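You operate a simulated robot arm through the tools that you are given. There is no shell and no other tool.

Carry out the task below with a simulated robot arm. There is one attempt and no reset: what you move stays moved.

JOB
Heat both pots until they steam, then turn the hotplate off.
Fine: both dials on HI; each dial back to 0 once its pot steams, before it boils; the power switch off; the lids stay on the bench.

It is judged by the outcome, as a careful person would: the job done as asked, and still so three seconds after it is handed in. It fails if anything else is knocked over, pushed out of place, dropped, spilled or broken. Lids that push on must go on centred and level and be pressed home; caps that screw on are set level and turned clockwise until they are tight.

ROBOT AND FRAMES
A 6-joint arm with a two-finger gripper, fixed in place. Base frame: the origin is at the foot of the arm, x ahead of it, y to its left, z up. Units: m, rad, N and s.
Its first joint turns from -2.897 to 2.897 rad. Payload 2.45 kg.
Tool frame: the origin (TCP) lies between the finger pads and is the grasp point; the fingertips stand 0.02 m ahead of it; z points along the fingers, y is the line along which they close. The gripper opens to 0.14 m. The gripper's body begins 0.168 m behind the TCP.
Orientation is told as [roll, pitch, yaw] about the base's x, y, z axes, in that order, counted from this pose: with the fingers straight down and closing along the base's y, the tool's x points along the base's -x, its y along +y and its z along -z.

CONTROLS
- The arm moves only by the tool servo_tool. Its argument "motion" is text: rows parted by semicolons, each of 7 numbers parted by spaces: the shift along the tool's x, y, z in m, then the turn, a rotation vector about the tool's x, y, z in degrees, then the finger opening in m, from 0 to 0.14. In form: tx ty tz ax ay az grip; .... A call has 1 to 20 rows; each row shifts and turns the commanded pose from where the row before left it, along the tool's axes as they then stand. Rows are played at 5 a second. More than 0.05 m and 0.15 rad between two rows, or a gripper value outside its range, and nothing of the call is played. Where a pose cannot be reached the arm comes as near as it can. A force on the tool above 90 N (or 10 N above the force at the start of the call, whichever is more), or a blocked arm, ends the call early, and 0.2 s more pass. The fingers move at their own pace (about 0.045 m/s each) and stop on an object; they squeeze with about 44 N. The grip force told is the motor's: it shows also when the fingers shut on nothing. Time passes only in rows, and 0.2 s behind the last, so rows that do not move let the fingers close. It gives the time, the measured TCP pose, the force on the tool (base axes), the opening and the grip force at its end, in the units of the frame above (readings bear some noise), with the torque about the TCP (base axes, N m) and any sound that the robot's microphone picked up.
- Cameras (640 x 400 px; columns grow to the right, rows downward): "scene" is fixed at [0.2199, 0.6478, 1.7684]; the picture's right is [-0.43, -0.90, 0.00], its down [-0.68, 0.32, -0.66] and it looks along [0.60, -0.28, -0.75] (base axes); focal length 280 px, centre (320, 200). "wrist" rides on the gripper at [0.078, 0.011, -0.209] in the tool frame; the picture's right is [-0.14, 0.99, 0.00], its down [-0.92, -0.13, -0.37] and it looks along [-0.36, -0.05, 0.93] (tool axes); focal length 280 px, centre (320, 200). There is no depth. A picture from a camera that has moved, and an enlarged one, comes with that camera's place and axes in the base frame and with its lens.
- get_image(camera): a new picture of that camera. It takes no simulated time.
- close_up(camera, box): a new picture of the part [left, top, right, bottom] of that camera's present view, enlarged. It takes no simulated time.
- job_done(): hands the job in; it is judged then, once.

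Nothing tells you positions but the pictures and the camera data. Unless the task says otherwise, let go and move clear before handing in.

The tools are called after "Emit:" by a JSON object that holds its "name" and its "arguments". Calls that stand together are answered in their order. servo_tool: Moves the arm, as the interface text tells. Its arguments: {"type":"object","properties":{"motion":{"type":"string"}},"required":["motion"]} The other tools are called the same way: get_image (camera) takes a picture; close_up (camera, box) takes an enlarged picture of a part of a camera's view; job_done () hands the job in.

At the start:

```text
time: 0.0
eef_pos: [0.6904, 0.0474, 1.3009]
orientation: [0.001, -0.001, -0.001]
ft_force: [-0.1, 0.5, -0.2]
ft_torque: [0.01, 0.05, -0.02]
grip_width: 0.1403
grasp_force: 0.1
```

scene: 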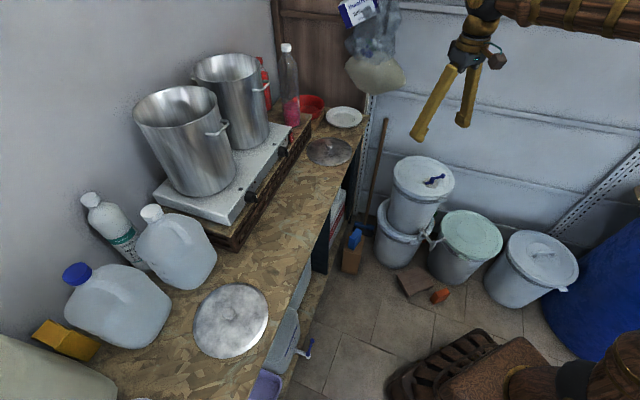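
wrist: 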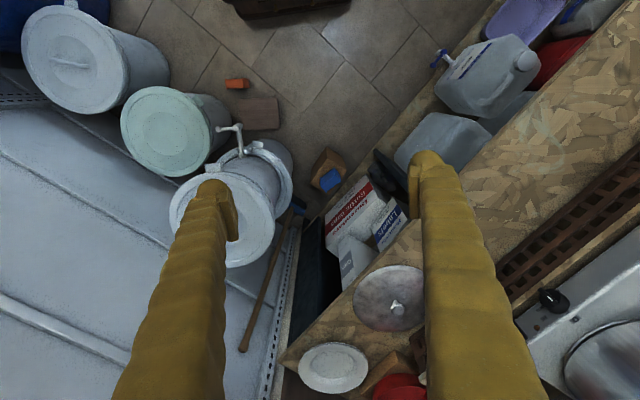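

I see a two-burner hotplate with two pots on a bench, with dials on the front side facing the robot. I'll look closer at the hotplate front before moving.

Emit:
{"name": "close_up", "arguments": {"camera": "scene", "box": [140, 100, 340, 260]}}

Emit:
{"name": "close_up", "arguments": {"camera": "scene", "box": [210, 110, 310, 240]}}

Emit:
{"name": "close_up", "arguments": {"camera": "wrist", "box": [480, 200, 640, 400]}}

```text
2.50 times, centred on (240, 180) of scene
camera zoom: at [0.2199, 0.6478, 1.7684], right [-0.43, -0.9, 0.0], down [-0.68, 0.32, -0.66], along [0.6, -0.28, -0.75], focal length 700 px, centre (520, 250)
```

zoom: 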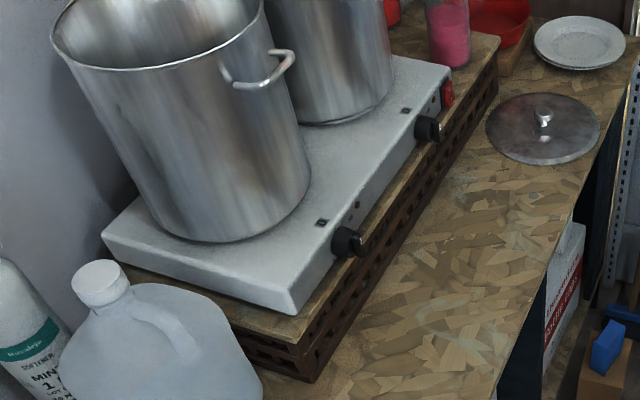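

```text
3.08 times, centred on (260, 175) of scene
camera zoom: at [0.2199, 0.6478, 1.7684], right [-0.43, -0.9, 0.0], down [-0.68, 0.32, -0.66], along [0.6, -0.28, -0.75], focal length 862 px, centre (505, 277)
```

zoom: 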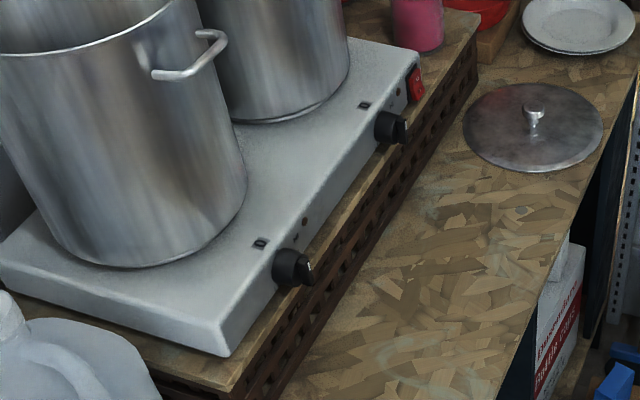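

```text
2.00 times, centred on (560, 300) of wrist
camera zoom: at [0.6131, 0.0576, 1.5085], right [0.14, 0.99, 0.0], down [0.92, -0.13, 0.37], along [0.37, -0.05, -0.93], focal length 561 px, centre (-160, 0)
```

zoom: 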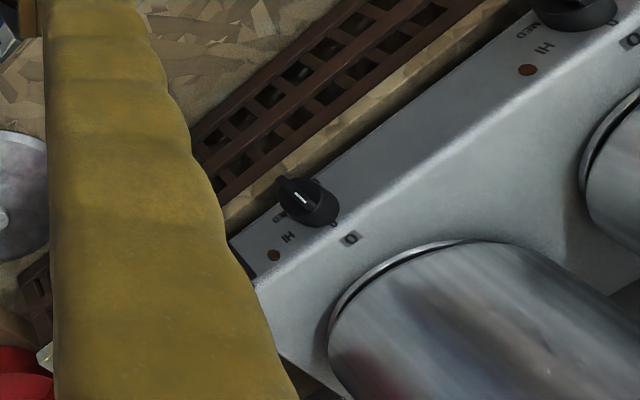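

The hotplate's front faces the robot diagonally. By triangulation the dials are at about (0.85, 0.59, 1.11) and (1.03, 0.42, 1.11), facing (-0.7, -0.7, 0). I'll first turn the tool to point horizontally toward the panel, staying well clear of everything.

Emit:
{"name": "servo_tool", "arguments": {"motion": "0 0 0 0 0 -7.5 0.1; 0 0 0 0 0 -7.5 0.1; 0 0 0 0 0 -7.5 0.1; 0 0 0 0 0 -7.5 0.1; 0 0 0 0 0 -7.5 0.1; 0 0 0 0 0 -7.5 0.1; 0 0 0 0 -7.5 0 0.1; 0 0 0 0 -7.5 0 0.1; 0 0 0 0 -7.5 0 0.1; 0 0 0 0 -7.5 0 0.1; 0 0 0 0 -7.5 0 0.1; 0 0 0 0 -7.5 0 0.1; 0 0 0 0 -7.5 0 0.1"}}

Emit:
{"name": "get_image", "arguments": {"camera": "wrist"}}

Emit:
{"name": "get_image", "arguments": {"camera": "scene"}}

```text
time: 2.8
eef_pos: [0.6896, 0.0476, 1.2997]
orientation: [-0.001, -0.918, 0.787]
ft_force: [0.1, -0.2, -0.6]
ft_torque: [-0.04, -0.01, 0.0]
grip_width: 0.0999
grasp_force: 0.0
```

```text
taken
camera wrist: at [0.5325, -0.0967, 1.3643], right [-0.64, 0.76, 0.11], down [0.28, 0.1, 0.96], along [0.71, 0.64, -0.27], focal length 280 px, centre (320, 200)
```

wrist: 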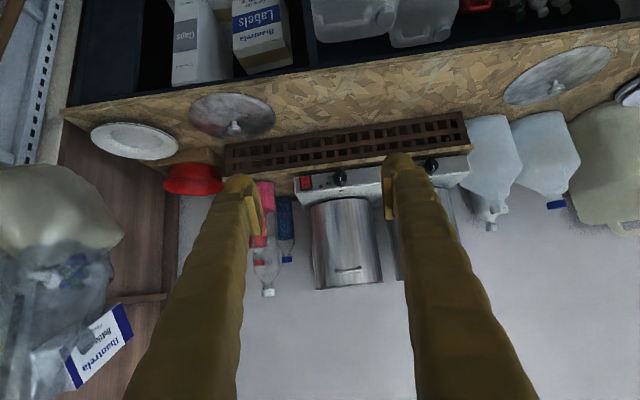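

```text
taken
```

scene: 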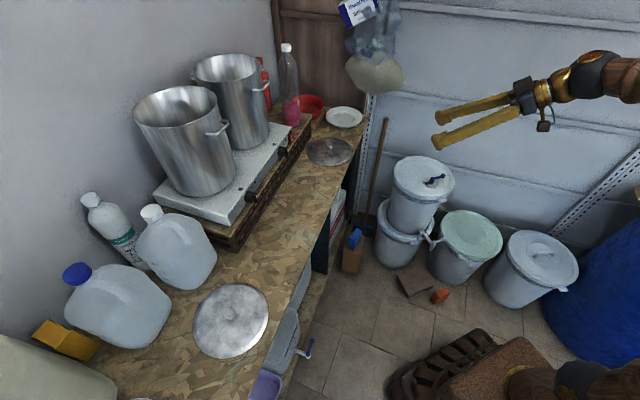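

The tool is now tilted toward the panel, and the wrist view (upside-down) shows the hotplate's front. I'll zoom in on the switch and dials.

Emit:
{"name": "close_up", "arguments": {"camera": "wrist", "box": [280, 140, 400, 215]}}

Emit:
{"name": "close_up", "arguments": {"camera": "wrist", "box": [400, 140, 480, 190]}}

```text
5.33 times, centred on (340, 178) of wrist
camera zoom: at [0.5325, -0.0967, 1.3643], right [-0.64, 0.76, 0.11], down [0.28, 0.1, 0.96], along [0.71, 0.64, -0.27], focal length 1495 px, centre (213, 320)
```

zoom: 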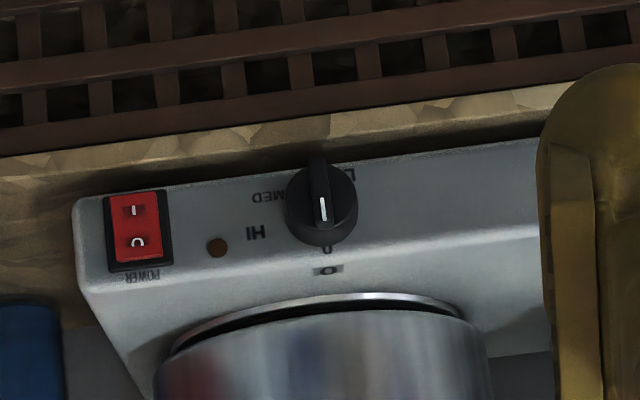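

```text
8.00 times, centred on (440, 165) of wrist
camera zoom: at [0.5325, -0.0967, 1.3643], right [-0.64, 0.76, 0.11], down [0.28, 0.1, 0.96], along [0.71, 0.64, -0.27], focal length 2243 px, centre (-640, 480)
```

zoom: 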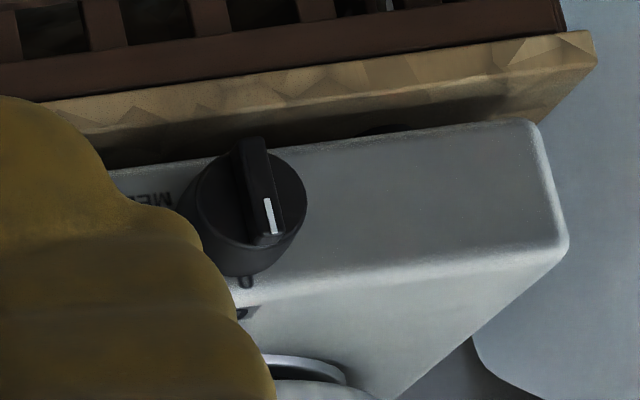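

Markings show 0 on top of each dial, HI to the upper right, then MED and LOW as you go clockwise. The power switch (I / O rocker) is at the far end of the panel. I'll go horizontal and move to about 0.2 m in front of the near dial for a straight-on look.

Emit:
{"name": "servo_tool", "arguments": {"motion": "0 0 0 0 -7.5 0 0.1; 0 0 0 0 -7.5 0 0.1; 0 0 0 0 -7.5 0 0.1; 0 0 0 0 -7.5 0 0.1; 0 0 0 0 -7.5 0 0.1; 0.0193 0.027 0.0303 0 0 0 0.1; 0.0193 0.027 0.0303 0 0 0 0.1; 0.0193 0.027 0.0303 0 0 0 0.1; 0.0193 0.027 0.0303 0 0 0 0.1; 0.0193 0.027 0.0303 0 0 0 0.1; 0.0193 0.027 0.0303 0 0 0 0.1; 0.0193 0.027 0.0303 0 0 0 0.1; 0.0193 0.027 0.0303 0 0 0 0.1; 0.0193 0.027 0.0303 0 0 0 0.1; 0.0193 0.027 0.0303 0 0 0 0.1; 0 0 0 0 0 0 0.1"}}

Emit:
{"name": "get_image", "arguments": {"camera": "wrist"}}

Emit:
{"name": "get_image", "arguments": {"camera": "scene"}}

```text
time: 6.2
eef_pos: [0.7138, 0.4537, 1.1075]
orientation: [-2.804, -1.569, -2.693]
ft_force: [-0.8, 0.7, 0.2]
ft_torque: [-0.02, 0.01, 0.0]
grip_width: 0.0998
grasp_force: 0.0
```

```text
taken
camera wrist: at [0.5595, 0.3125, 1.0277], right [-0.7, 0.7, 0.14], down [-0.17, -0.35, 0.92], along [0.69, 0.62, 0.37], focal length 280 px, centre (320, 200)
```

wrist: 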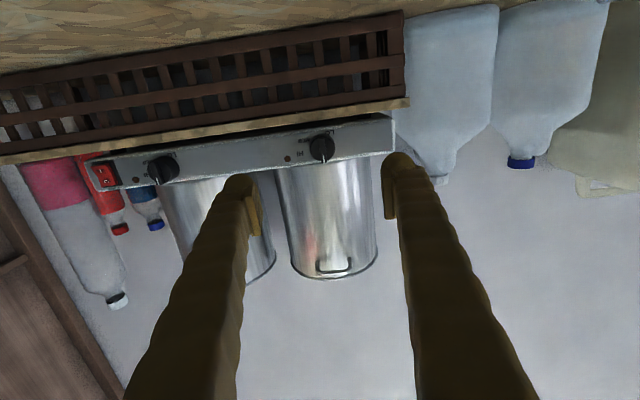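

```text
taken
```

scene: 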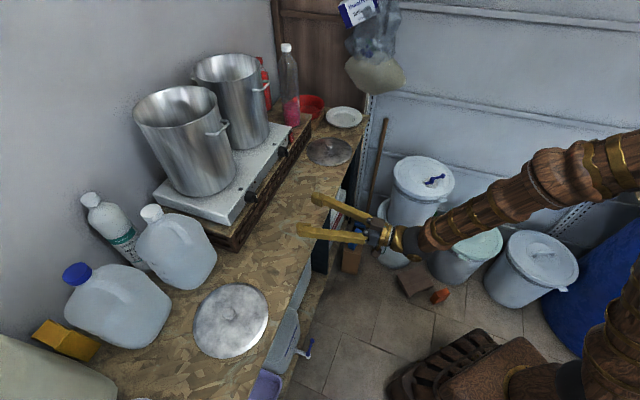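

Emit:
{"name": "close_up", "arguments": {"camera": "wrist", "box": [280, 118, 360, 168]}}

Emit:
{"name": "close_up", "arguments": {"camera": "wrist", "box": [85, 135, 205, 210]}}

```text
8.00 times, centred on (320, 143) of wrist
camera zoom: at [0.5595, 0.3125, 1.0277], right [-0.7, 0.7, 0.14], down [-0.17, -0.35, 0.92], along [0.69, 0.62, 0.37], focal length 2243 px, centre (320, 656)
```

zoom: 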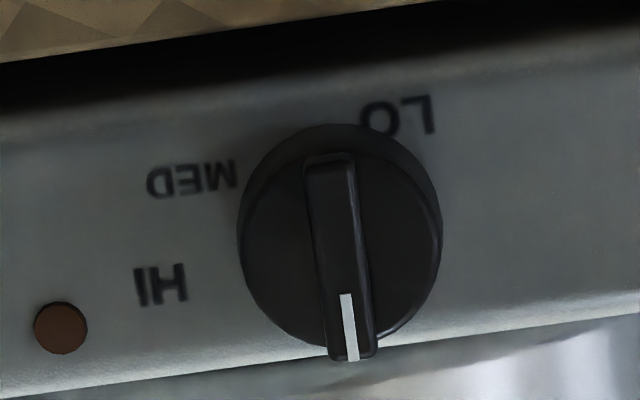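

```text
5.33 times, centred on (145, 172) of wrist
camera zoom: at [0.5595, 0.3125, 1.0277], right [-0.7, 0.7, 0.14], down [-0.17, -0.35, 0.92], along [0.69, 0.62, 0.37], focal length 1495 px, centre (1253, 347)
```

zoom: 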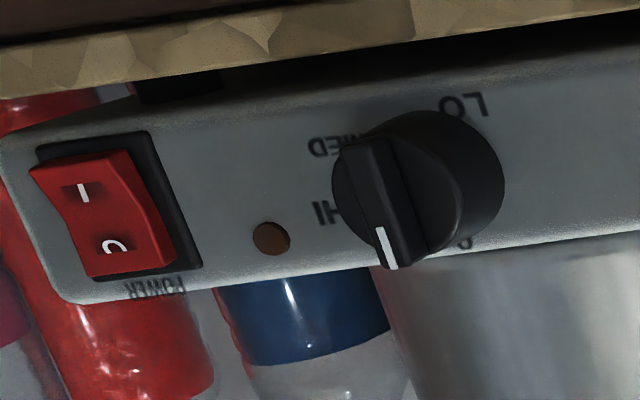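

The near dial points at 0 (top). HI is about 75° clockwise from it as seen from the front. Next I'll check the power rocker's state in more detail.

Emit:
{"name": "close_up", "arguments": {"camera": "wrist", "box": [85, 155, 133, 195]}}

Emit:
{"name": "close_up", "arguments": {"camera": "scene", "box": [240, 115, 310, 165]}}

Emit:
{"name": "close_up", "arguments": {"camera": "scene", "box": [120, 40, 290, 146]}}

```text
10.00 times, centred on (109, 175) of wrist
camera zoom: at [0.5595, 0.3125, 1.0277], right [-0.7, 0.7, 0.14], down [-0.17, -0.35, 0.92], along [0.69, 0.62, 0.37], focal length 2804 px, centre (2430, 450)
```

zoom: 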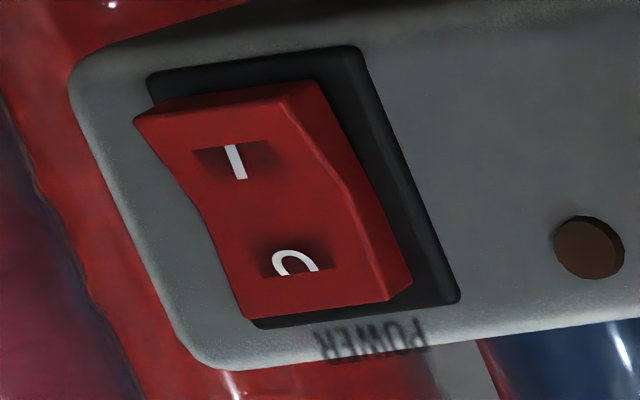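

```text
8.00 times, centred on (275, 140) of scene
camera zoom: at [0.2199, 0.6478, 1.7684], right [-0.43, -0.9, 0.0], down [-0.68, 0.32, -0.66], along [0.6, -0.28, -0.75], focal length 2240 px, centre (680, 680)
```

zoom: 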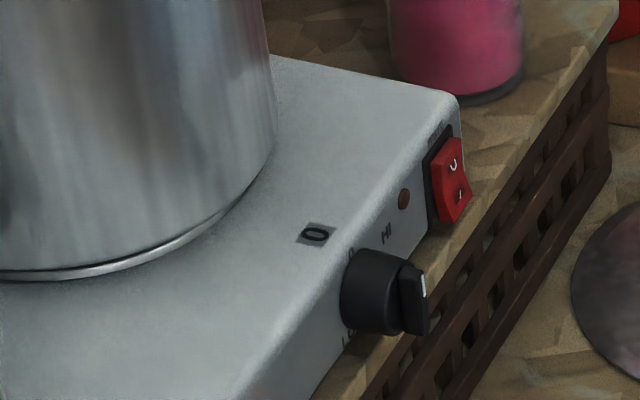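

```text
3.76 times, centred on (205, 93) of scene
camera zoom: at [0.2199, 0.6478, 1.7684], right [-0.43, -0.9, 0.0], down [-0.68, 0.32, -0.66], along [0.6, -0.28, -0.75], focal length 1054 px, centre (753, 603)
```

zoom: 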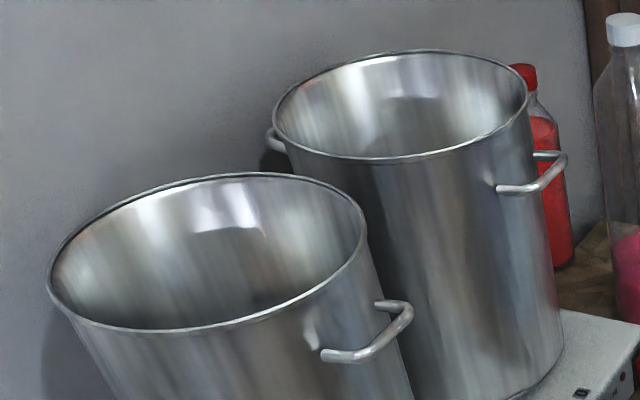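

The rocker's lower "I" half sticks out, so the power is OFF. I take it to be at about (1.088, 0.361, 1.107). I'll move in front of it and roll the gripper 90° so one thin finger can press just the "I" half.

Emit:
{"name": "servo_tool", "arguments": {"motion": "-0.0033 -0.0413 0.0093 0 0 0 0.06; -0.0033 -0.0413 0.0093 0 0 0 0.06; -0.0033 -0.0413 0.0093 0 0 0 0.06; -0.0033 -0.0413 0.0093 0 0 0 0.06; -0.0033 -0.0413 0.0093 0 0 0 0.06; -0.0033 -0.0413 0.0093 0 0 0 0.06; -0.0033 -0.0413 0.0093 0 0 0 0.06; -0.0033 -0.0413 0.0093 0 0 0 0.06; 0 0 0 0 0 7.5 0.06; 0 0 0 0 0 7.5 0.06; 0 0 0 0 0 7.5 0.06; 0 0 0 0 0 7.5 0.06; 0 0 0 0 0 7.5 0.06; 0 0 0 0 0 7.5 0.06; 0 0 0 0 0 7.5 0.06; 0 0 0 0 0 7.5 0.06; 0 0 0 0 0 7.5 0.06; 0 0 0 0 0 7.5 0.06; 0 0 0 0 0 7.5 0.06; 0 0 0 0 0 7.5 0.06"}}

Emit:
{"name": "get_image", "arguments": {"camera": "wrist"}}

Emit:
{"name": "get_image", "arguments": {"camera": "scene"}}

```text
time: 10.4
eef_pos: [0.9996, 0.2734, 1.1332]
orientation: [1.572, 0.003, -0.785]
ft_force: [-0.1, -0.2, 0.3]
ft_torque: [-0.01, -0.02, 0.0]
grip_width: 0.0604
grasp_force: 0.0
```

```text
taken
camera wrist: at [0.7982, 0.179, 1.1441], right [0.1, -0.1, 0.99], down [0.39, -0.91, -0.13], along [0.92, 0.4, -0.05], focal length 280 px, centre (320, 200)
```

wrist: 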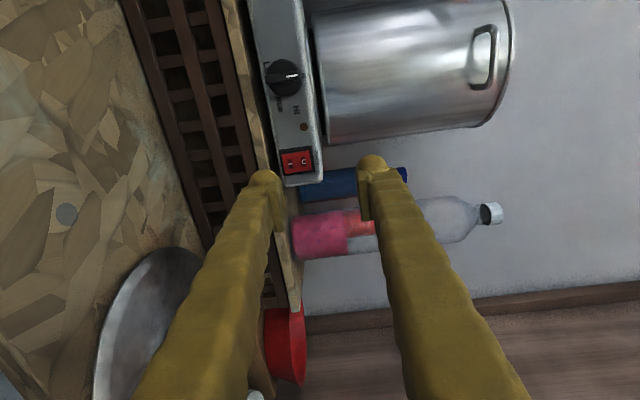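

```text
taken
```

scene: 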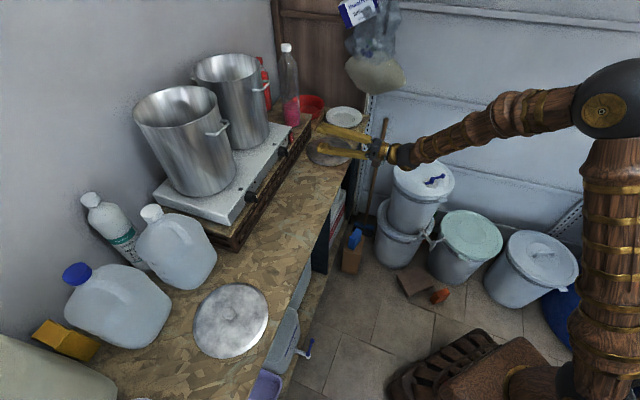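

The pose is reachable, and this view confirms the switch at about (1.088, 0.359, 1.106). I'll zoom in to fix the heights before pressing.

Emit:
{"name": "close_up", "arguments": {"camera": "wrist", "box": [230, 130, 350, 205]}}

Emit:
{"name": "close_up", "arguments": {"camera": "scene", "box": [270, 100, 390, 175]}}

```text
5.33 times, centred on (290, 168) of wrist
camera zoom: at [0.7982, 0.179, 1.1441], right [0.1, -0.1, 0.99], down [0.39, -0.91, -0.13], along [0.92, 0.4, -0.05], focal length 1495 px, centre (480, 373)
```

zoom: 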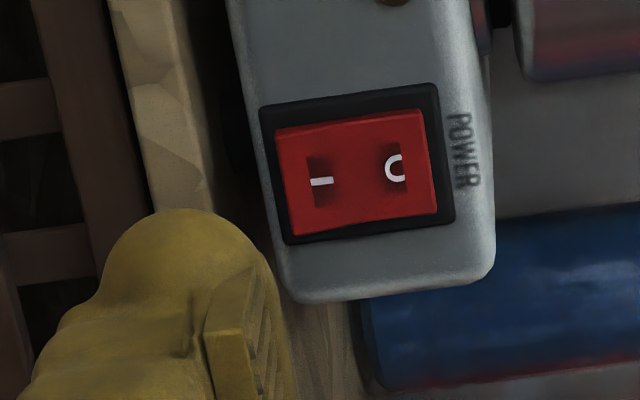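

```text
5.33 times, centred on (330, 138) of scene
camera zoom: at [0.2199, 0.6478, 1.7684], right [-0.43, -0.9, 0.0], down [-0.68, 0.32, -0.66], along [0.6, -0.28, -0.75], focal length 1494 px, centre (267, 533)
```

zoom: 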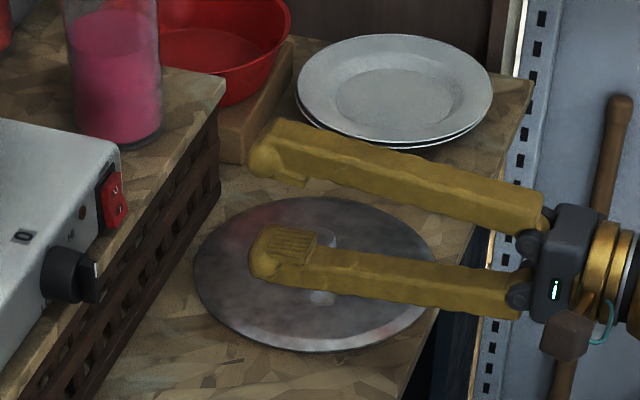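

The rocker spans z ≈ 1.089 to 1.122, with the "I" half centred at about 1.0975. I'll raise the finger a touch and approach to just short of the rocker.

Emit:
{"name": "servo_tool", "arguments": {"motion": "-0.002 0.003 0.02 0 0 0 0.06; 0 0 0.02 0 0 0 0.06; 0 0 0.02 0 0 0 0.06; 0 0 0.02 0 0 0 0.06; 0 0 0 0 0 0 0.06"}}

Emit:
{"name": "get_image", "arguments": {"camera": "wrist"}}

Emit:
{"name": "close_up", "arguments": {"camera": "wrist", "box": [200, 110, 360, 210]}}

Emit:
{"name": "close_up", "arguments": {"camera": "scene", "box": [250, 100, 346, 160]}}

```text
time: 11.6
eef_pos: [1.0579, 0.3297, 1.1362]
orientation: [1.572, 0.001, -0.787]
ft_force: [-0.2, 0.5, -0.5]
ft_torque: [-0.01, 0.01, 0.03]
grip_width: 0.0603
grasp_force: 0.1
```

```text
taken
camera wrist: at [0.8564, 0.2348, 1.1468], right [0.1, -0.1, 0.99], down [0.39, -0.91, -0.13], along [0.92, 0.4, -0.05], focal length 280 px, centre (320, 200)
```

wrist: 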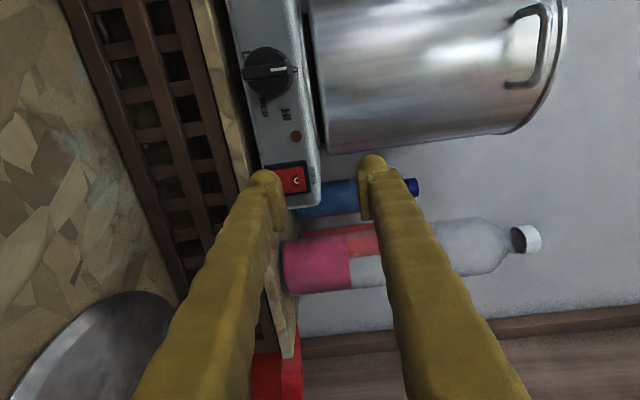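

```text
4.00 times, centred on (280, 160) of wrist
camera zoom: at [0.8564, 0.2348, 1.1468], right [0.1, -0.1, 0.99], down [0.39, -0.91, -0.13], along [0.92, 0.4, -0.05], focal length 1122 px, centre (480, 360)
```

zoom: 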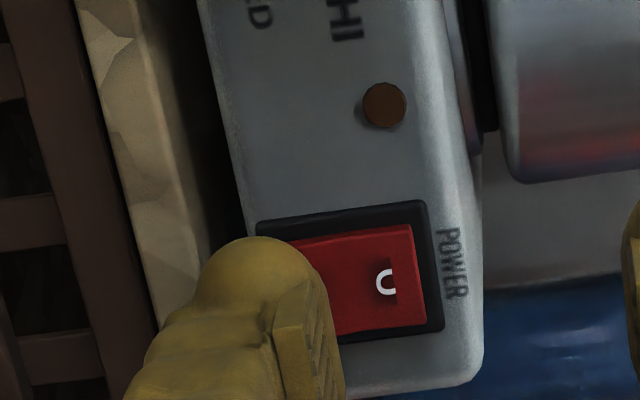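

```text
6.67 times, centred on (298, 130) of scene
camera zoom: at [0.2199, 0.6478, 1.7684], right [-0.43, -0.9, 0.0], down [-0.68, 0.32, -0.66], along [0.6, -0.28, -0.75], focal length 1867 px, centre (467, 667)
```

zoom: 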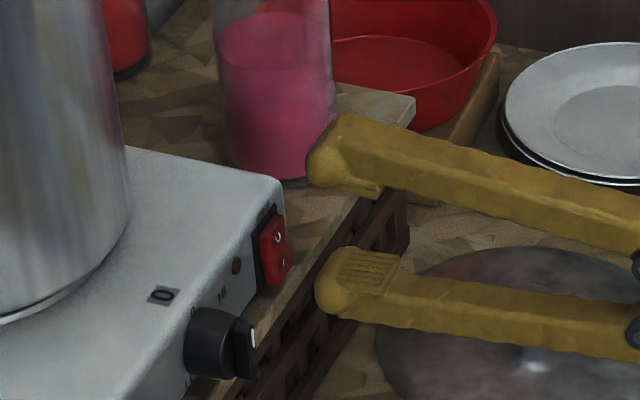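

The finger is lined up on the "I" half with about 2 cm to go. I'll advance slowly and watch the force.

Emit:
{"name": "servo_tool", "arguments": {"motion": "0 0 0.004 0 0 0 0.06; 0 0 0.004 0 0 0 0.06; 0 0 0.002 0 0 0 0.06; 0 0 0.002 0 0 0 0.06"}}

Emit:
{"name": "close_up", "arguments": {"camera": "wrist", "box": [200, 110, 360, 210]}}

Emit:
{"name": "close_up", "arguments": {"camera": "scene", "box": [250, 100, 346, 160]}}

```text
time: 12.6
eef_pos: [1.0648, 0.336, 1.1381]
orientation: [1.571, 0.0, -0.782]
ft_force: [-0.5, 0.4, 0.1]
ft_torque: [0.01, 0.02, -0.03]
grip_width: 0.06
grasp_force: 0.1
```

```text
4.00 times, centred on (280, 160) of wrist
camera zoom: at [0.8645, 0.2428, 1.1468], right [0.1, -0.1, 0.99], down [0.39, -0.91, -0.13], along [0.92, 0.4, -0.05], focal length 1122 px, centre (480, 360)
```

zoom: 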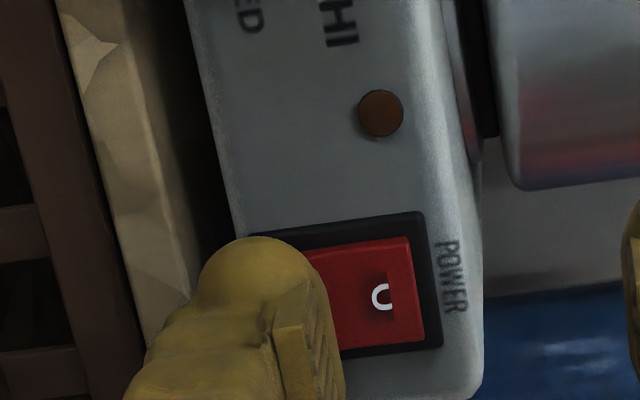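

```text
6.67 times, centred on (298, 130) of scene
camera zoom: at [0.2199, 0.6478, 1.7684], right [-0.43, -0.9, 0.0], down [-0.68, 0.32, -0.66], along [0.6, -0.28, -0.75], focal length 1867 px, centre (467, 667)
```

zoom: 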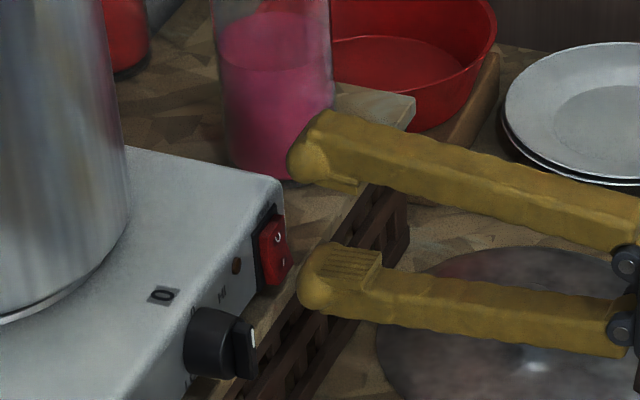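

No contact yet. The finger looks a few mm low against the "I" half, so I'll raise it 3 mm and keep advancing in small steps.

Emit:
{"name": "servo_tool", "arguments": {"motion": "0 0.003 0 0 0 0 0.06; 0 0 0.002 0 0 0 0.06; 0 0 0.002 0 0 0 0.06; 0 0 0.002 0 0 0 0.06"}}

Emit:
{"name": "close_up", "arguments": {"camera": "scene", "box": [250, 100, 346, 160]}}

```text
time: 13.6
eef_pos: [1.0707, 0.3418, 1.1399]
orientation: [1.573, 0.0, -0.785]
ft_force: [0.2, 1.1, -0.1]
ft_torque: [-0.01, 0.03, -0.01]
grip_width: 0.0599
grasp_force: 0.1
```

```text
6.67 times, centred on (298, 130) of scene
camera zoom: at [0.2199, 0.6478, 1.7684], right [-0.43, -0.9, 0.0], down [-0.68, 0.32, -0.66], along [0.6, -0.28, -0.75], focal length 1867 px, centre (467, 667)
```

zoom: 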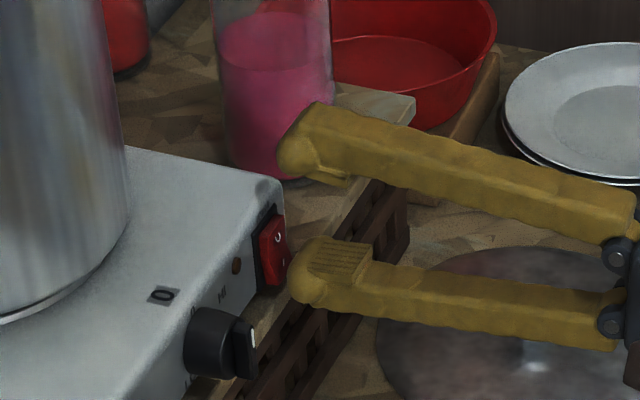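

Emit:
{"name": "servo_tool", "arguments": {"motion": "0 0 0.002 0 0 0 0.06; 0 0 0.002 0 0 0 0.06; 0 0 0 0 0 0 0.06"}}

Emit:
{"name": "close_up", "arguments": {"camera": "wrist", "box": [200, 110, 360, 210]}}

Emit:
{"name": "close_up", "arguments": {"camera": "scene", "box": [250, 100, 346, 160]}}

```text
time: 14.4
eef_pos: [1.0742, 0.3425, 1.1396]
orientation: [1.573, 0.0, -0.786]
ft_force: [-0.4, -0.1, -0.1]
ft_torque: [0.01, 0.05, 0.0]
grip_width: 0.0603
grasp_force: 0.0
```

```text
4.00 times, centred on (280, 160) of wrist
camera zoom: at [0.8717, 0.2494, 1.1499], right [0.1, -0.1, 0.99], down [0.39, -0.91, -0.13], along [0.92, 0.4, -0.05], focal length 1122 px, centre (480, 360)
```

zoom: 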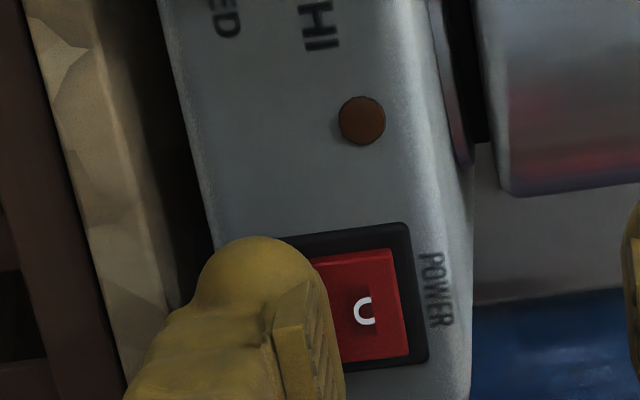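

```text
6.67 times, centred on (298, 130) of scene
camera zoom: at [0.2199, 0.6478, 1.7684], right [-0.43, -0.9, 0.0], down [-0.68, 0.32, -0.66], along [0.6, -0.28, -0.75], focal length 1867 px, centre (467, 667)
```

zoom: 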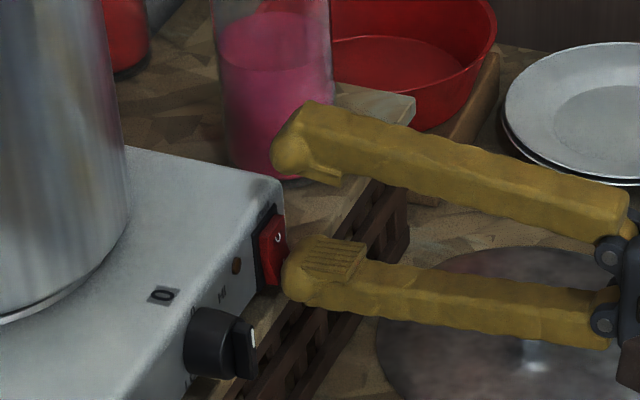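

Emit:
{"name": "servo_tool", "arguments": {"motion": "0 0 0.002 0 0 0 0.06; 0 0 0.002 0 0 0 0.06; 0 0 0.002 0 0 0 0.06; 0 0 0 0 0 0 0.06"}}

Emit:
{"name": "close_up", "arguments": {"camera": "wrist", "box": [200, 110, 360, 210]}}

Emit:
{"name": "close_up", "arguments": {"camera": "scene", "box": [250, 100, 346, 160]}}

```text
time: 15.4
eef_pos: [1.0761, 0.3468, 1.1404]
orientation: [1.573, 0.0, -0.786]
ft_force: [-53.0, -34.5, 3.7]
ft_torque: [-1.25, 2.11, 0.26]
grip_width: 0.0611
grasp_force: 1.2
heard: click
```

```text
4.00 times, centred on (280, 160) of wrist
camera zoom: at [0.875, 0.2526, 1.1503], right [0.1, -0.1, 0.99], down [0.39, -0.91, -0.13], along [0.92, 0.4, -0.05], focal length 1122 px, centre (480, 360)
```

zoom: 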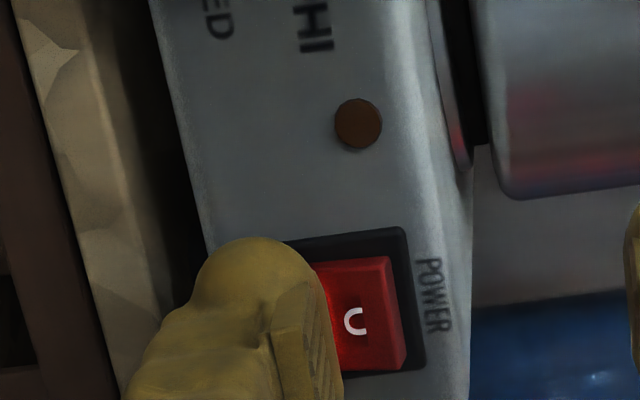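

```text
6.67 times, centred on (298, 130) of scene
camera zoom: at [0.2199, 0.6478, 1.7684], right [-0.43, -0.9, 0.0], down [-0.68, 0.32, -0.66], along [0.6, -0.28, -0.75], focal length 1867 px, centre (467, 667)
```

zoom: 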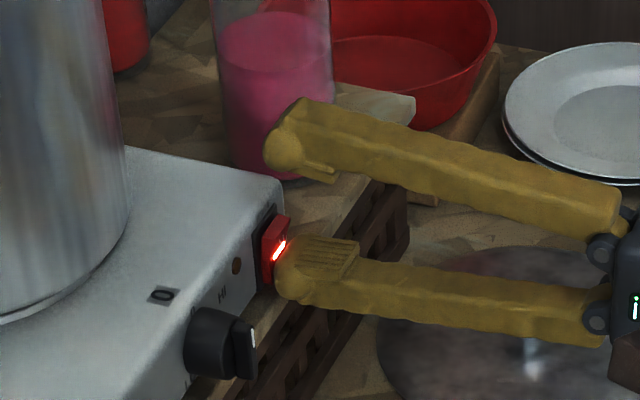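

Click: the "I" mark now glows red, so the power is on. I'll back off and line up with the far dial, rolling back so the fingers close horizontally across its ridge.

Emit:
{"name": "servo_tool", "arguments": {"motion": "0 0 -0.02 0 0 0 0.06; 0 0 -0.03 0 0 0 0.06; 0 0 -0.04 0 0 0 0.06; 0.03 -0.01 -0.03 0 0 0 0.06; 0.03 -0.01 0 0 0 -7.5 0.06; 0.03 -0.01 0 0 0 -7.5 0.06; 0 0 0 0 0 -7.5 0.06; 0 0 0 0 0 -7.5 0.06; 0 0 0 0 0 -7.5 0.06; 0 0 0 0 0 -7.5 0.06; 0 0 0 0 0 -7.5 0.06; 0 0 0 0 0 -7.5 0.06; 0 0 0 0 0 -7.5 0.06; 0 0 0 0 0 -7.5 0.06; 0 0 0 0 0 -7.5 0.06; 0 0 0 0 0 -7.5 0.06; 0 0 0 0 0 0 0.06"}}

Emit:
{"name": "get_image", "arguments": {"camera": "wrist"}}

Emit:
{"name": "get_image", "arguments": {"camera": "scene"}}

Emit:
{"name": "close_up", "arguments": {"camera": "scene", "box": [240, 100, 336, 160]}}

```text
time: 19.0
eef_pos: [0.9303, 0.3259, 1.1062]
orientation: [-2.109, -1.569, 2.898]
ft_force: [0.0, -0.3, 0.1]
ft_torque: [0.02, -0.02, 0.0]
grip_width: 0.0601
grasp_force: 0.1
```

```text
taken
camera wrist: at [0.776, 0.1836, 1.027], right [-0.7, 0.7, 0.14], down [-0.17, -0.35, 0.92], along [0.69, 0.62, 0.37], focal length 280 px, centre (320, 200)
```

wrist: 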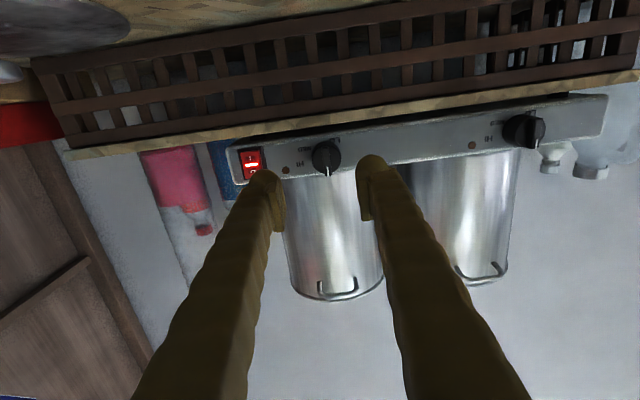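

```text
taken
```

scene: 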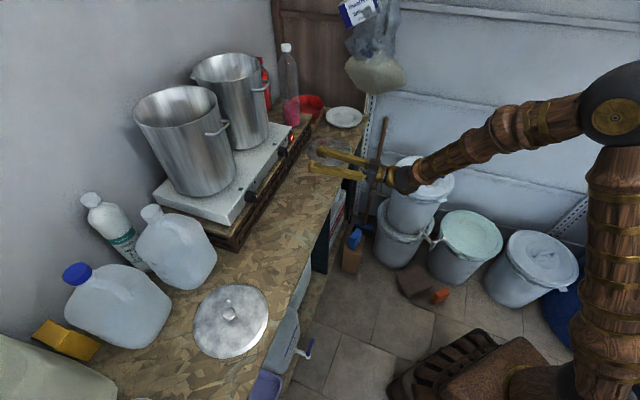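

```text
6.67 times, centred on (288, 130) of scene
camera zoom: at [0.2199, 0.6478, 1.7684], right [-0.43, -0.9, 0.0], down [-0.68, 0.32, -0.66], along [0.6, -0.28, -0.75], focal length 1867 px, centre (533, 667)
```

zoom: 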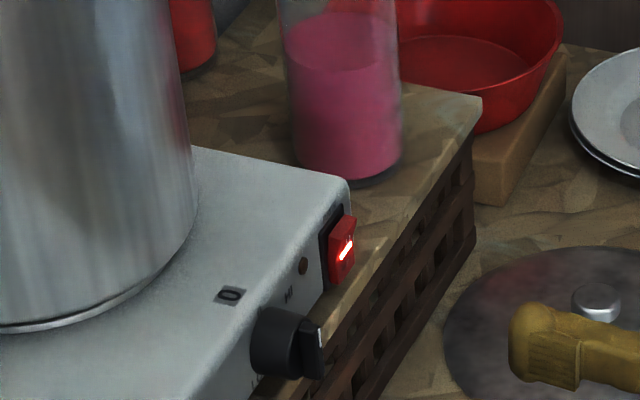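

Power is on. Now a close look at the far dial to line up precisely.

Emit:
{"name": "close_up", "arguments": {"camera": "wrist", "box": [280, 120, 376, 180]}}

Emit:
{"name": "close_up", "arguments": {"camera": "scene", "box": [264, 132, 304, 157]}}

```text
6.67 times, centred on (328, 150) of wrist
camera zoom: at [0.776, 0.1836, 1.027], right [-0.7, 0.7, 0.14], down [-0.17, -0.35, 0.92], along [0.69, 0.62, 0.37], focal length 1869 px, centre (267, 533)
```

zoom: 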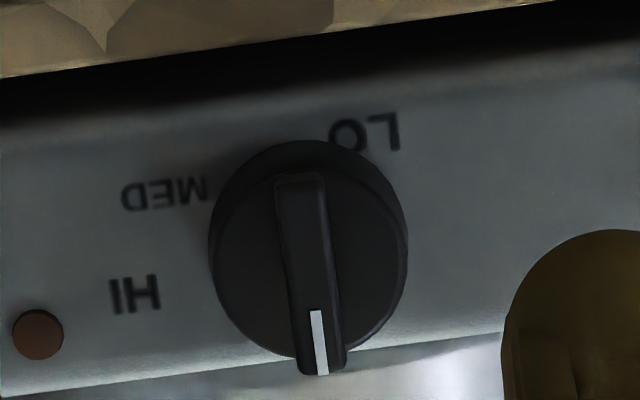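

```text
16.00 times, centred on (284, 144) of scene
camera zoom: at [0.2199, 0.6478, 1.7684], right [-0.43, -0.9, 0.0], down [-0.68, 0.32, -0.66], along [0.6, -0.28, -0.75], focal length 4481 px, centre (896, 1088)
```

zoom: 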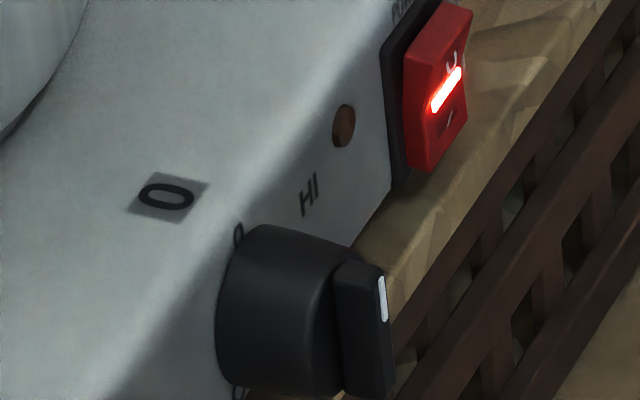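

The far dial's ridge front is at about a = 1.000 along the approach axis, and I need a small sideways shift of about 6 mm. I'll approach to just before the ridge and check.

Emit:
{"name": "servo_tool", "arguments": {"motion": "-0.002 0.0065 0.02 0 0 0 0.06; 0 0 0.025 0 0 0 0.06; 0 0 0.025 0 0 0 0.06; 0 0 0.015 0 0 0 0.05; 0 0 0 0 0 0 0.05"}}

Emit:
{"name": "close_up", "arguments": {"camera": "wrist", "box": [240, 110, 400, 210]}}

Emit:
{"name": "close_up", "arguments": {"camera": "scene", "box": [250, 120, 330, 170]}}

```text
time: 20.2
eef_pos: [0.9861, 0.3899, 1.1095]
orientation: [-3.071, -1.569, -2.428]
ft_force: [-0.8, 0.0, 0.2]
ft_torque: [-0.03, 0.03, -0.01]
grip_width: 0.05
grasp_force: 0.1
```

```text
4.00 times, centred on (320, 160) of wrist
camera zoom: at [0.8317, 0.2487, 1.0294], right [-0.7, 0.7, 0.14], down [-0.17, -0.35, 0.92], along [0.69, 0.62, 0.37], focal length 1122 px, centre (320, 360)
```

zoom: 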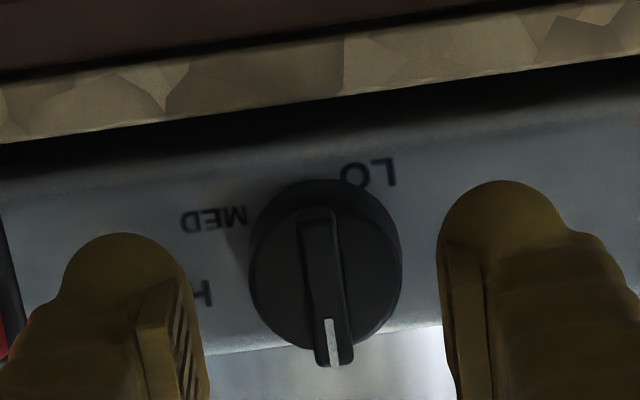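

```text
8.00 times, centred on (290, 145) of scene
camera zoom: at [0.2199, 0.6478, 1.7684], right [-0.43, -0.9, 0.0], down [-0.68, 0.32, -0.66], along [0.6, -0.28, -0.75], focal length 2240 px, centre (560, 640)
```

zoom: 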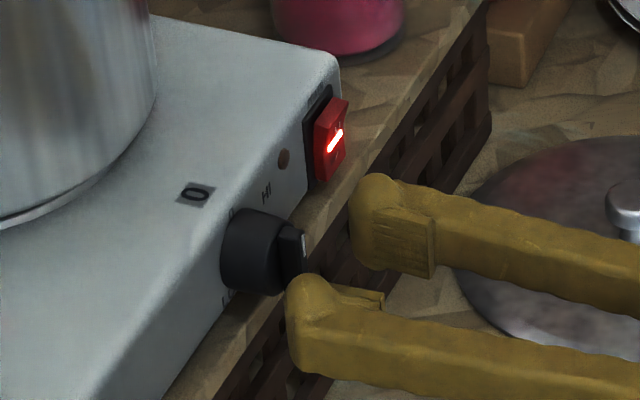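

The fingers are centred on the dial. I'll advance so the fingertips straddle the ridge, close gently, and see at what width they stop.

Emit:
{"name": "servo_tool", "arguments": {"motion": "0 0.001 0.005 0 0 0 0.05; 0 0 0.005 0 0 0 0.05; 0 0 0.004 0 0 0 0.05; 0 0 0 0 0 0 0.03; 0 0 0 0 0 0 0.015; 0 0 0 0 0 0 0.0; 0 0 0 0 0 0 0; 0 0 0 0 0 0 0"}}

Emit:
{"name": "close_up", "arguments": {"camera": "wrist", "box": [240, 110, 400, 210]}}

Emit:
{"name": "close_up", "arguments": {"camera": "scene", "box": [250, 120, 330, 170]}}

```text
time: 22.0
eef_pos: [0.9943, 0.4015, 1.1086]
orientation: [-3.016, -1.569, -2.482]
ft_force: [8.4, 2.5, 0.1]
ft_torque: [-0.01, -0.02, -0.08]
grip_width: 0.0071
grasp_force: 35.1
```

```text
4.00 times, centred on (320, 160) of wrist
camera zoom: at [0.8409, 0.2596, 1.0291], right [-0.7, 0.7, 0.14], down [-0.17, -0.35, 0.92], along [0.69, 0.62, 0.37], focal length 1122 px, centre (320, 360)
```

zoom: 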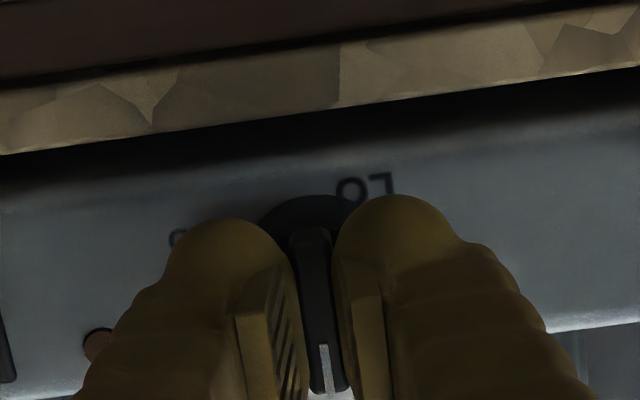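

```text
8.00 times, centred on (290, 145) of scene
camera zoom: at [0.2199, 0.6478, 1.7684], right [-0.43, -0.9, 0.0], down [-0.68, 0.32, -0.66], along [0.6, -0.28, -0.75], focal length 2240 px, centre (560, 640)
```

zoom: 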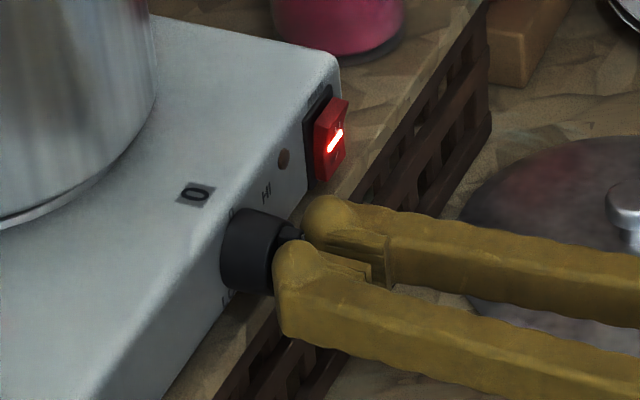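

The ridge is gripped (width 7 mm). Now I'll try a small clockwise turn toward HI and read the torque.

Emit:
{"name": "servo_tool", "arguments": {"motion": "0 0 0 0 0 5 0; 0 0 0 0 0 5 0; 0 0 0 0 0 0 0"}}

Emit:
{"name": "close_up", "arguments": {"camera": "wrist", "box": [240, 110, 400, 210]}}

Emit:
{"name": "close_up", "arguments": {"camera": "scene", "box": [250, 120, 330, 170]}}

```text
time: 22.8
eef_pos: [0.9946, 0.4021, 1.1066]
orientation: [1.575, -1.396, -0.789]
ft_force: [5.5, 0.2, -3.4]
ft_torque: [-0.04, 0.06, -0.06]
grip_width: 0.0071
grasp_force: 35.1
```

```text
4.00 times, centred on (320, 160) of wrist
camera zoom: at [0.8313, 0.269, 1.0323], right [-0.67, 0.67, 0.31], down [-0.06, -0.46, 0.88], along [0.74, 0.58, 0.35], focal length 1122 px, centre (320, 360)
```

zoom: 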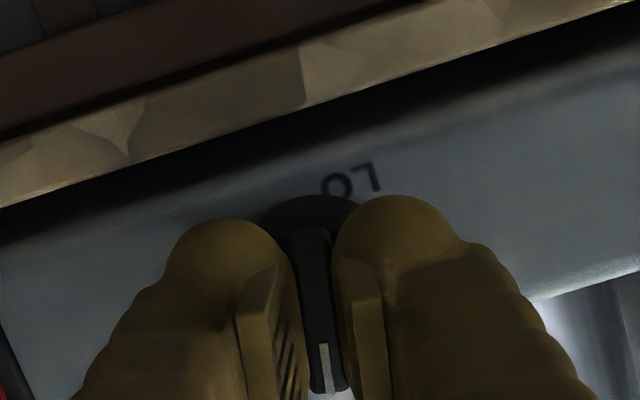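

```text
8.00 times, centred on (290, 145) of scene
camera zoom: at [0.2199, 0.6478, 1.7684], right [-0.43, -0.9, 0.0], down [-0.68, 0.32, -0.66], along [0.6, -0.28, -0.75], focal length 2240 px, centre (560, 640)
```

zoom: 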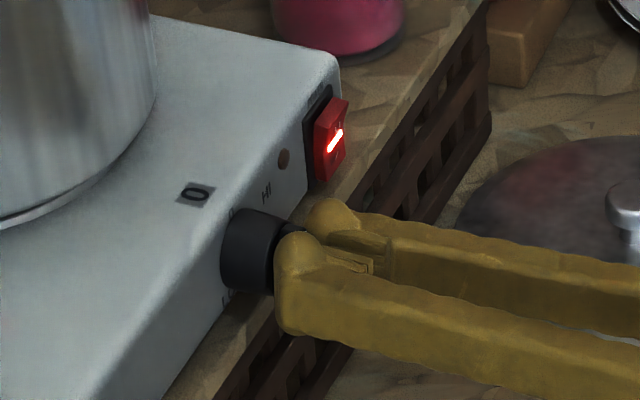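

The dial turns freely clockwise. I'll continue toward HI.

Emit:
{"name": "servo_tool", "arguments": {"motion": "0 0 0 0 0 7 0; 0 0 0 0 0 7 0; 0 0 0 0 0 7 0; 0 0 0 0 0 7 0; 0 0 0 0 0 7 0; 0 0 0 0 0 7 0; 0 0 0 0 0 7 0; 0 0 0 0 0 0 0"}}

Emit:
{"name": "close_up", "arguments": {"camera": "wrist", "box": [240, 110, 400, 210]}}

Emit:
{"name": "close_up", "arguments": {"camera": "scene", "box": [250, 120, 330, 170]}}

```text
time: 24.6
eef_pos: [0.994, 0.4015, 1.108]
orientation: [1.574, -0.54, -0.786]
ft_force: [0.9, 5.4, -1.4]
ft_torque: [0.01, 0.01, 0.07]
grip_width: 0.0069
grasp_force: 34.6
```

```text
4.00 times, centred on (320, 160) of wrist
camera zoom: at [0.797, 0.303, 1.0764], right [-0.28, 0.28, 0.92], down [0.34, -0.87, 0.36], along [0.9, 0.42, 0.15], focal length 1122 px, centre (320, 360)
```

zoom: 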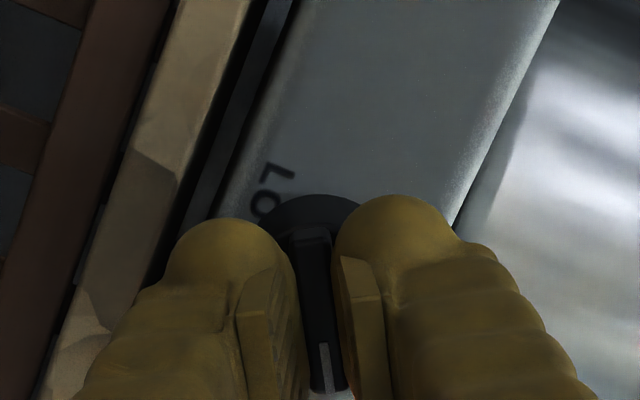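

```text
8.00 times, centred on (290, 145) of scene
camera zoom: at [0.2199, 0.6478, 1.7684], right [-0.43, -0.9, 0.0], down [-0.68, 0.32, -0.66], along [0.6, -0.28, -0.75], focal length 2240 px, centre (560, 640)
```

zoom: 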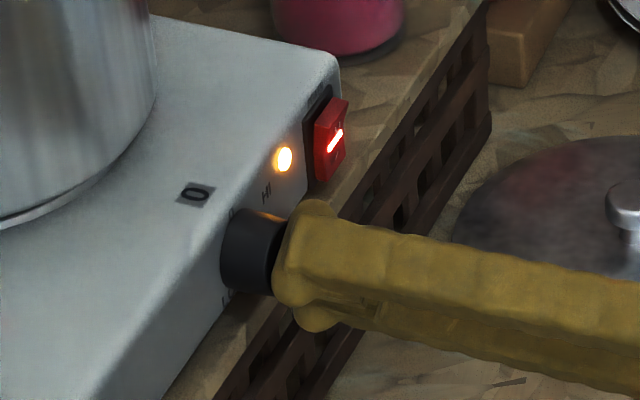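

The indicator lamp is now lit at about 59°. The HI label sits at about 79° from 0, so I'll turn the rest of the way.

Emit:
{"name": "servo_tool", "arguments": {"motion": "0 0 0 0 0 5 0; 0 0 0 0 0 5 0; 0 0 0 0 0 5 0; 0 0 0 0 0 5 0; 0 0 0 0 0 0 0"}}

Emit:
{"name": "close_up", "arguments": {"camera": "wrist", "box": [240, 110, 400, 210]}}

Emit:
{"name": "get_image", "arguments": {"camera": "scene"}}

Emit:
{"name": "close_up", "arguments": {"camera": "scene", "box": [264, 132, 304, 157]}}

```text
time: 25.8
eef_pos: [0.9952, 0.4011, 1.1072]
orientation: [1.573, -0.192, -0.784]
ft_force: [-13.7, -1.0, 4.5]
ft_torque: [0.04, -0.05, 0.14]
grip_width: 0.0072
grasp_force: 35.1
```

```text
4.00 times, centred on (320, 160) of wrist
camera zoom: at [0.7925, 0.3072, 1.103], right [-0.04, 0.04, 1.0], down [0.4, -0.92, 0.05], along [0.92, 0.4, 0.02], focal length 1122 px, centre (320, 360)
```

zoom: 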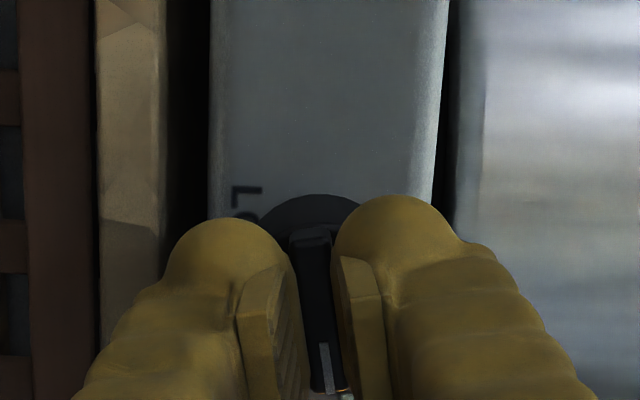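

```text
taken
```

scene: 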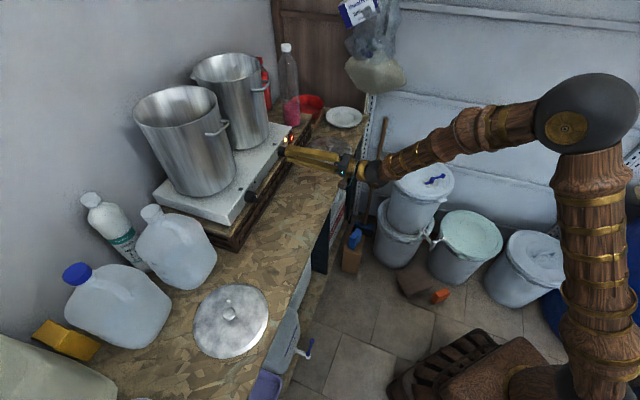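

```text
16.00 times, centred on (284, 144) of scene
camera zoom: at [0.2199, 0.6478, 1.7684], right [-0.43, -0.9, 0.0], down [-0.68, 0.32, -0.66], along [0.6, -0.28, -0.75], focal length 4481 px, centre (896, 1088)
```

zoom: 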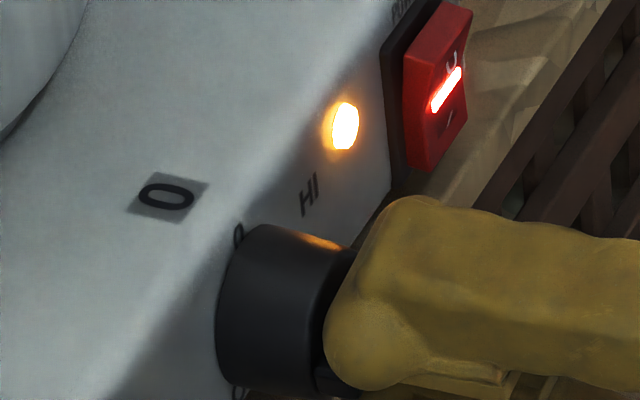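

The gripper has turned the dial 79° and the lamp is lit. I'll hold here and watch the far pot for steam.

Emit:
{"name": "servo_tool", "arguments": {"motion": "0 0 0 0 0 0 0; 0 0 0 0 0 0 0; 0 0 0 0 0 0 0; 0 0 0 0 0 0 0; 0 0 0 0 0 0 0; 0 0 0 0 0 0 0; 0 0 0 0 0 0 0; 0 0 0 0 0 0 0; 0 0 0 0 0 0 0; 0 0 0 0 0 0 0; 0 0 0 0 0 0 0; 0 0 0 0 0 0 0; 0 0 0 0 0 0 0; 0 0 0 0 0 0 0; 0 0 0 0 0 0 0"}}

Emit:
{"name": "close_up", "arguments": {"camera": "scene", "box": [120, 20, 320, 145]}}

```text
time: 29.0
eef_pos: [0.9945, 0.4007, 1.1073]
orientation: [1.572, -0.192, -0.785]
ft_force: [-22.9, -10.3, 7.7]
ft_torque: [0.12, -0.05, 0.11]
grip_width: 0.0068
grasp_force: 34.6
```

```text
3.20 times, centred on (220, 82) of scene
camera zoom: at [0.2199, 0.6478, 1.7684], right [-0.43, -0.9, 0.0], down [-0.68, 0.32, -0.66], along [0.6, -0.28, -0.75], focal length 896 px, centre (640, 576)
```

zoom: 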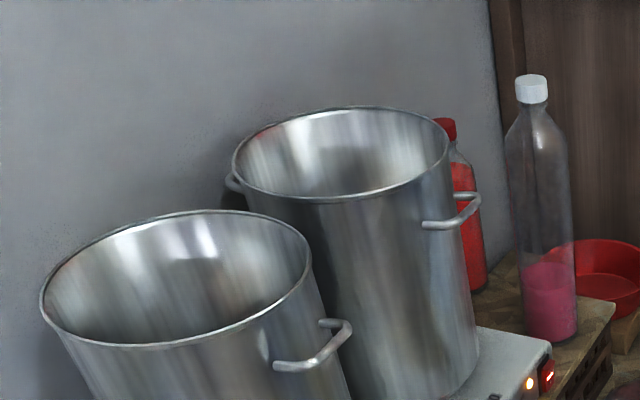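

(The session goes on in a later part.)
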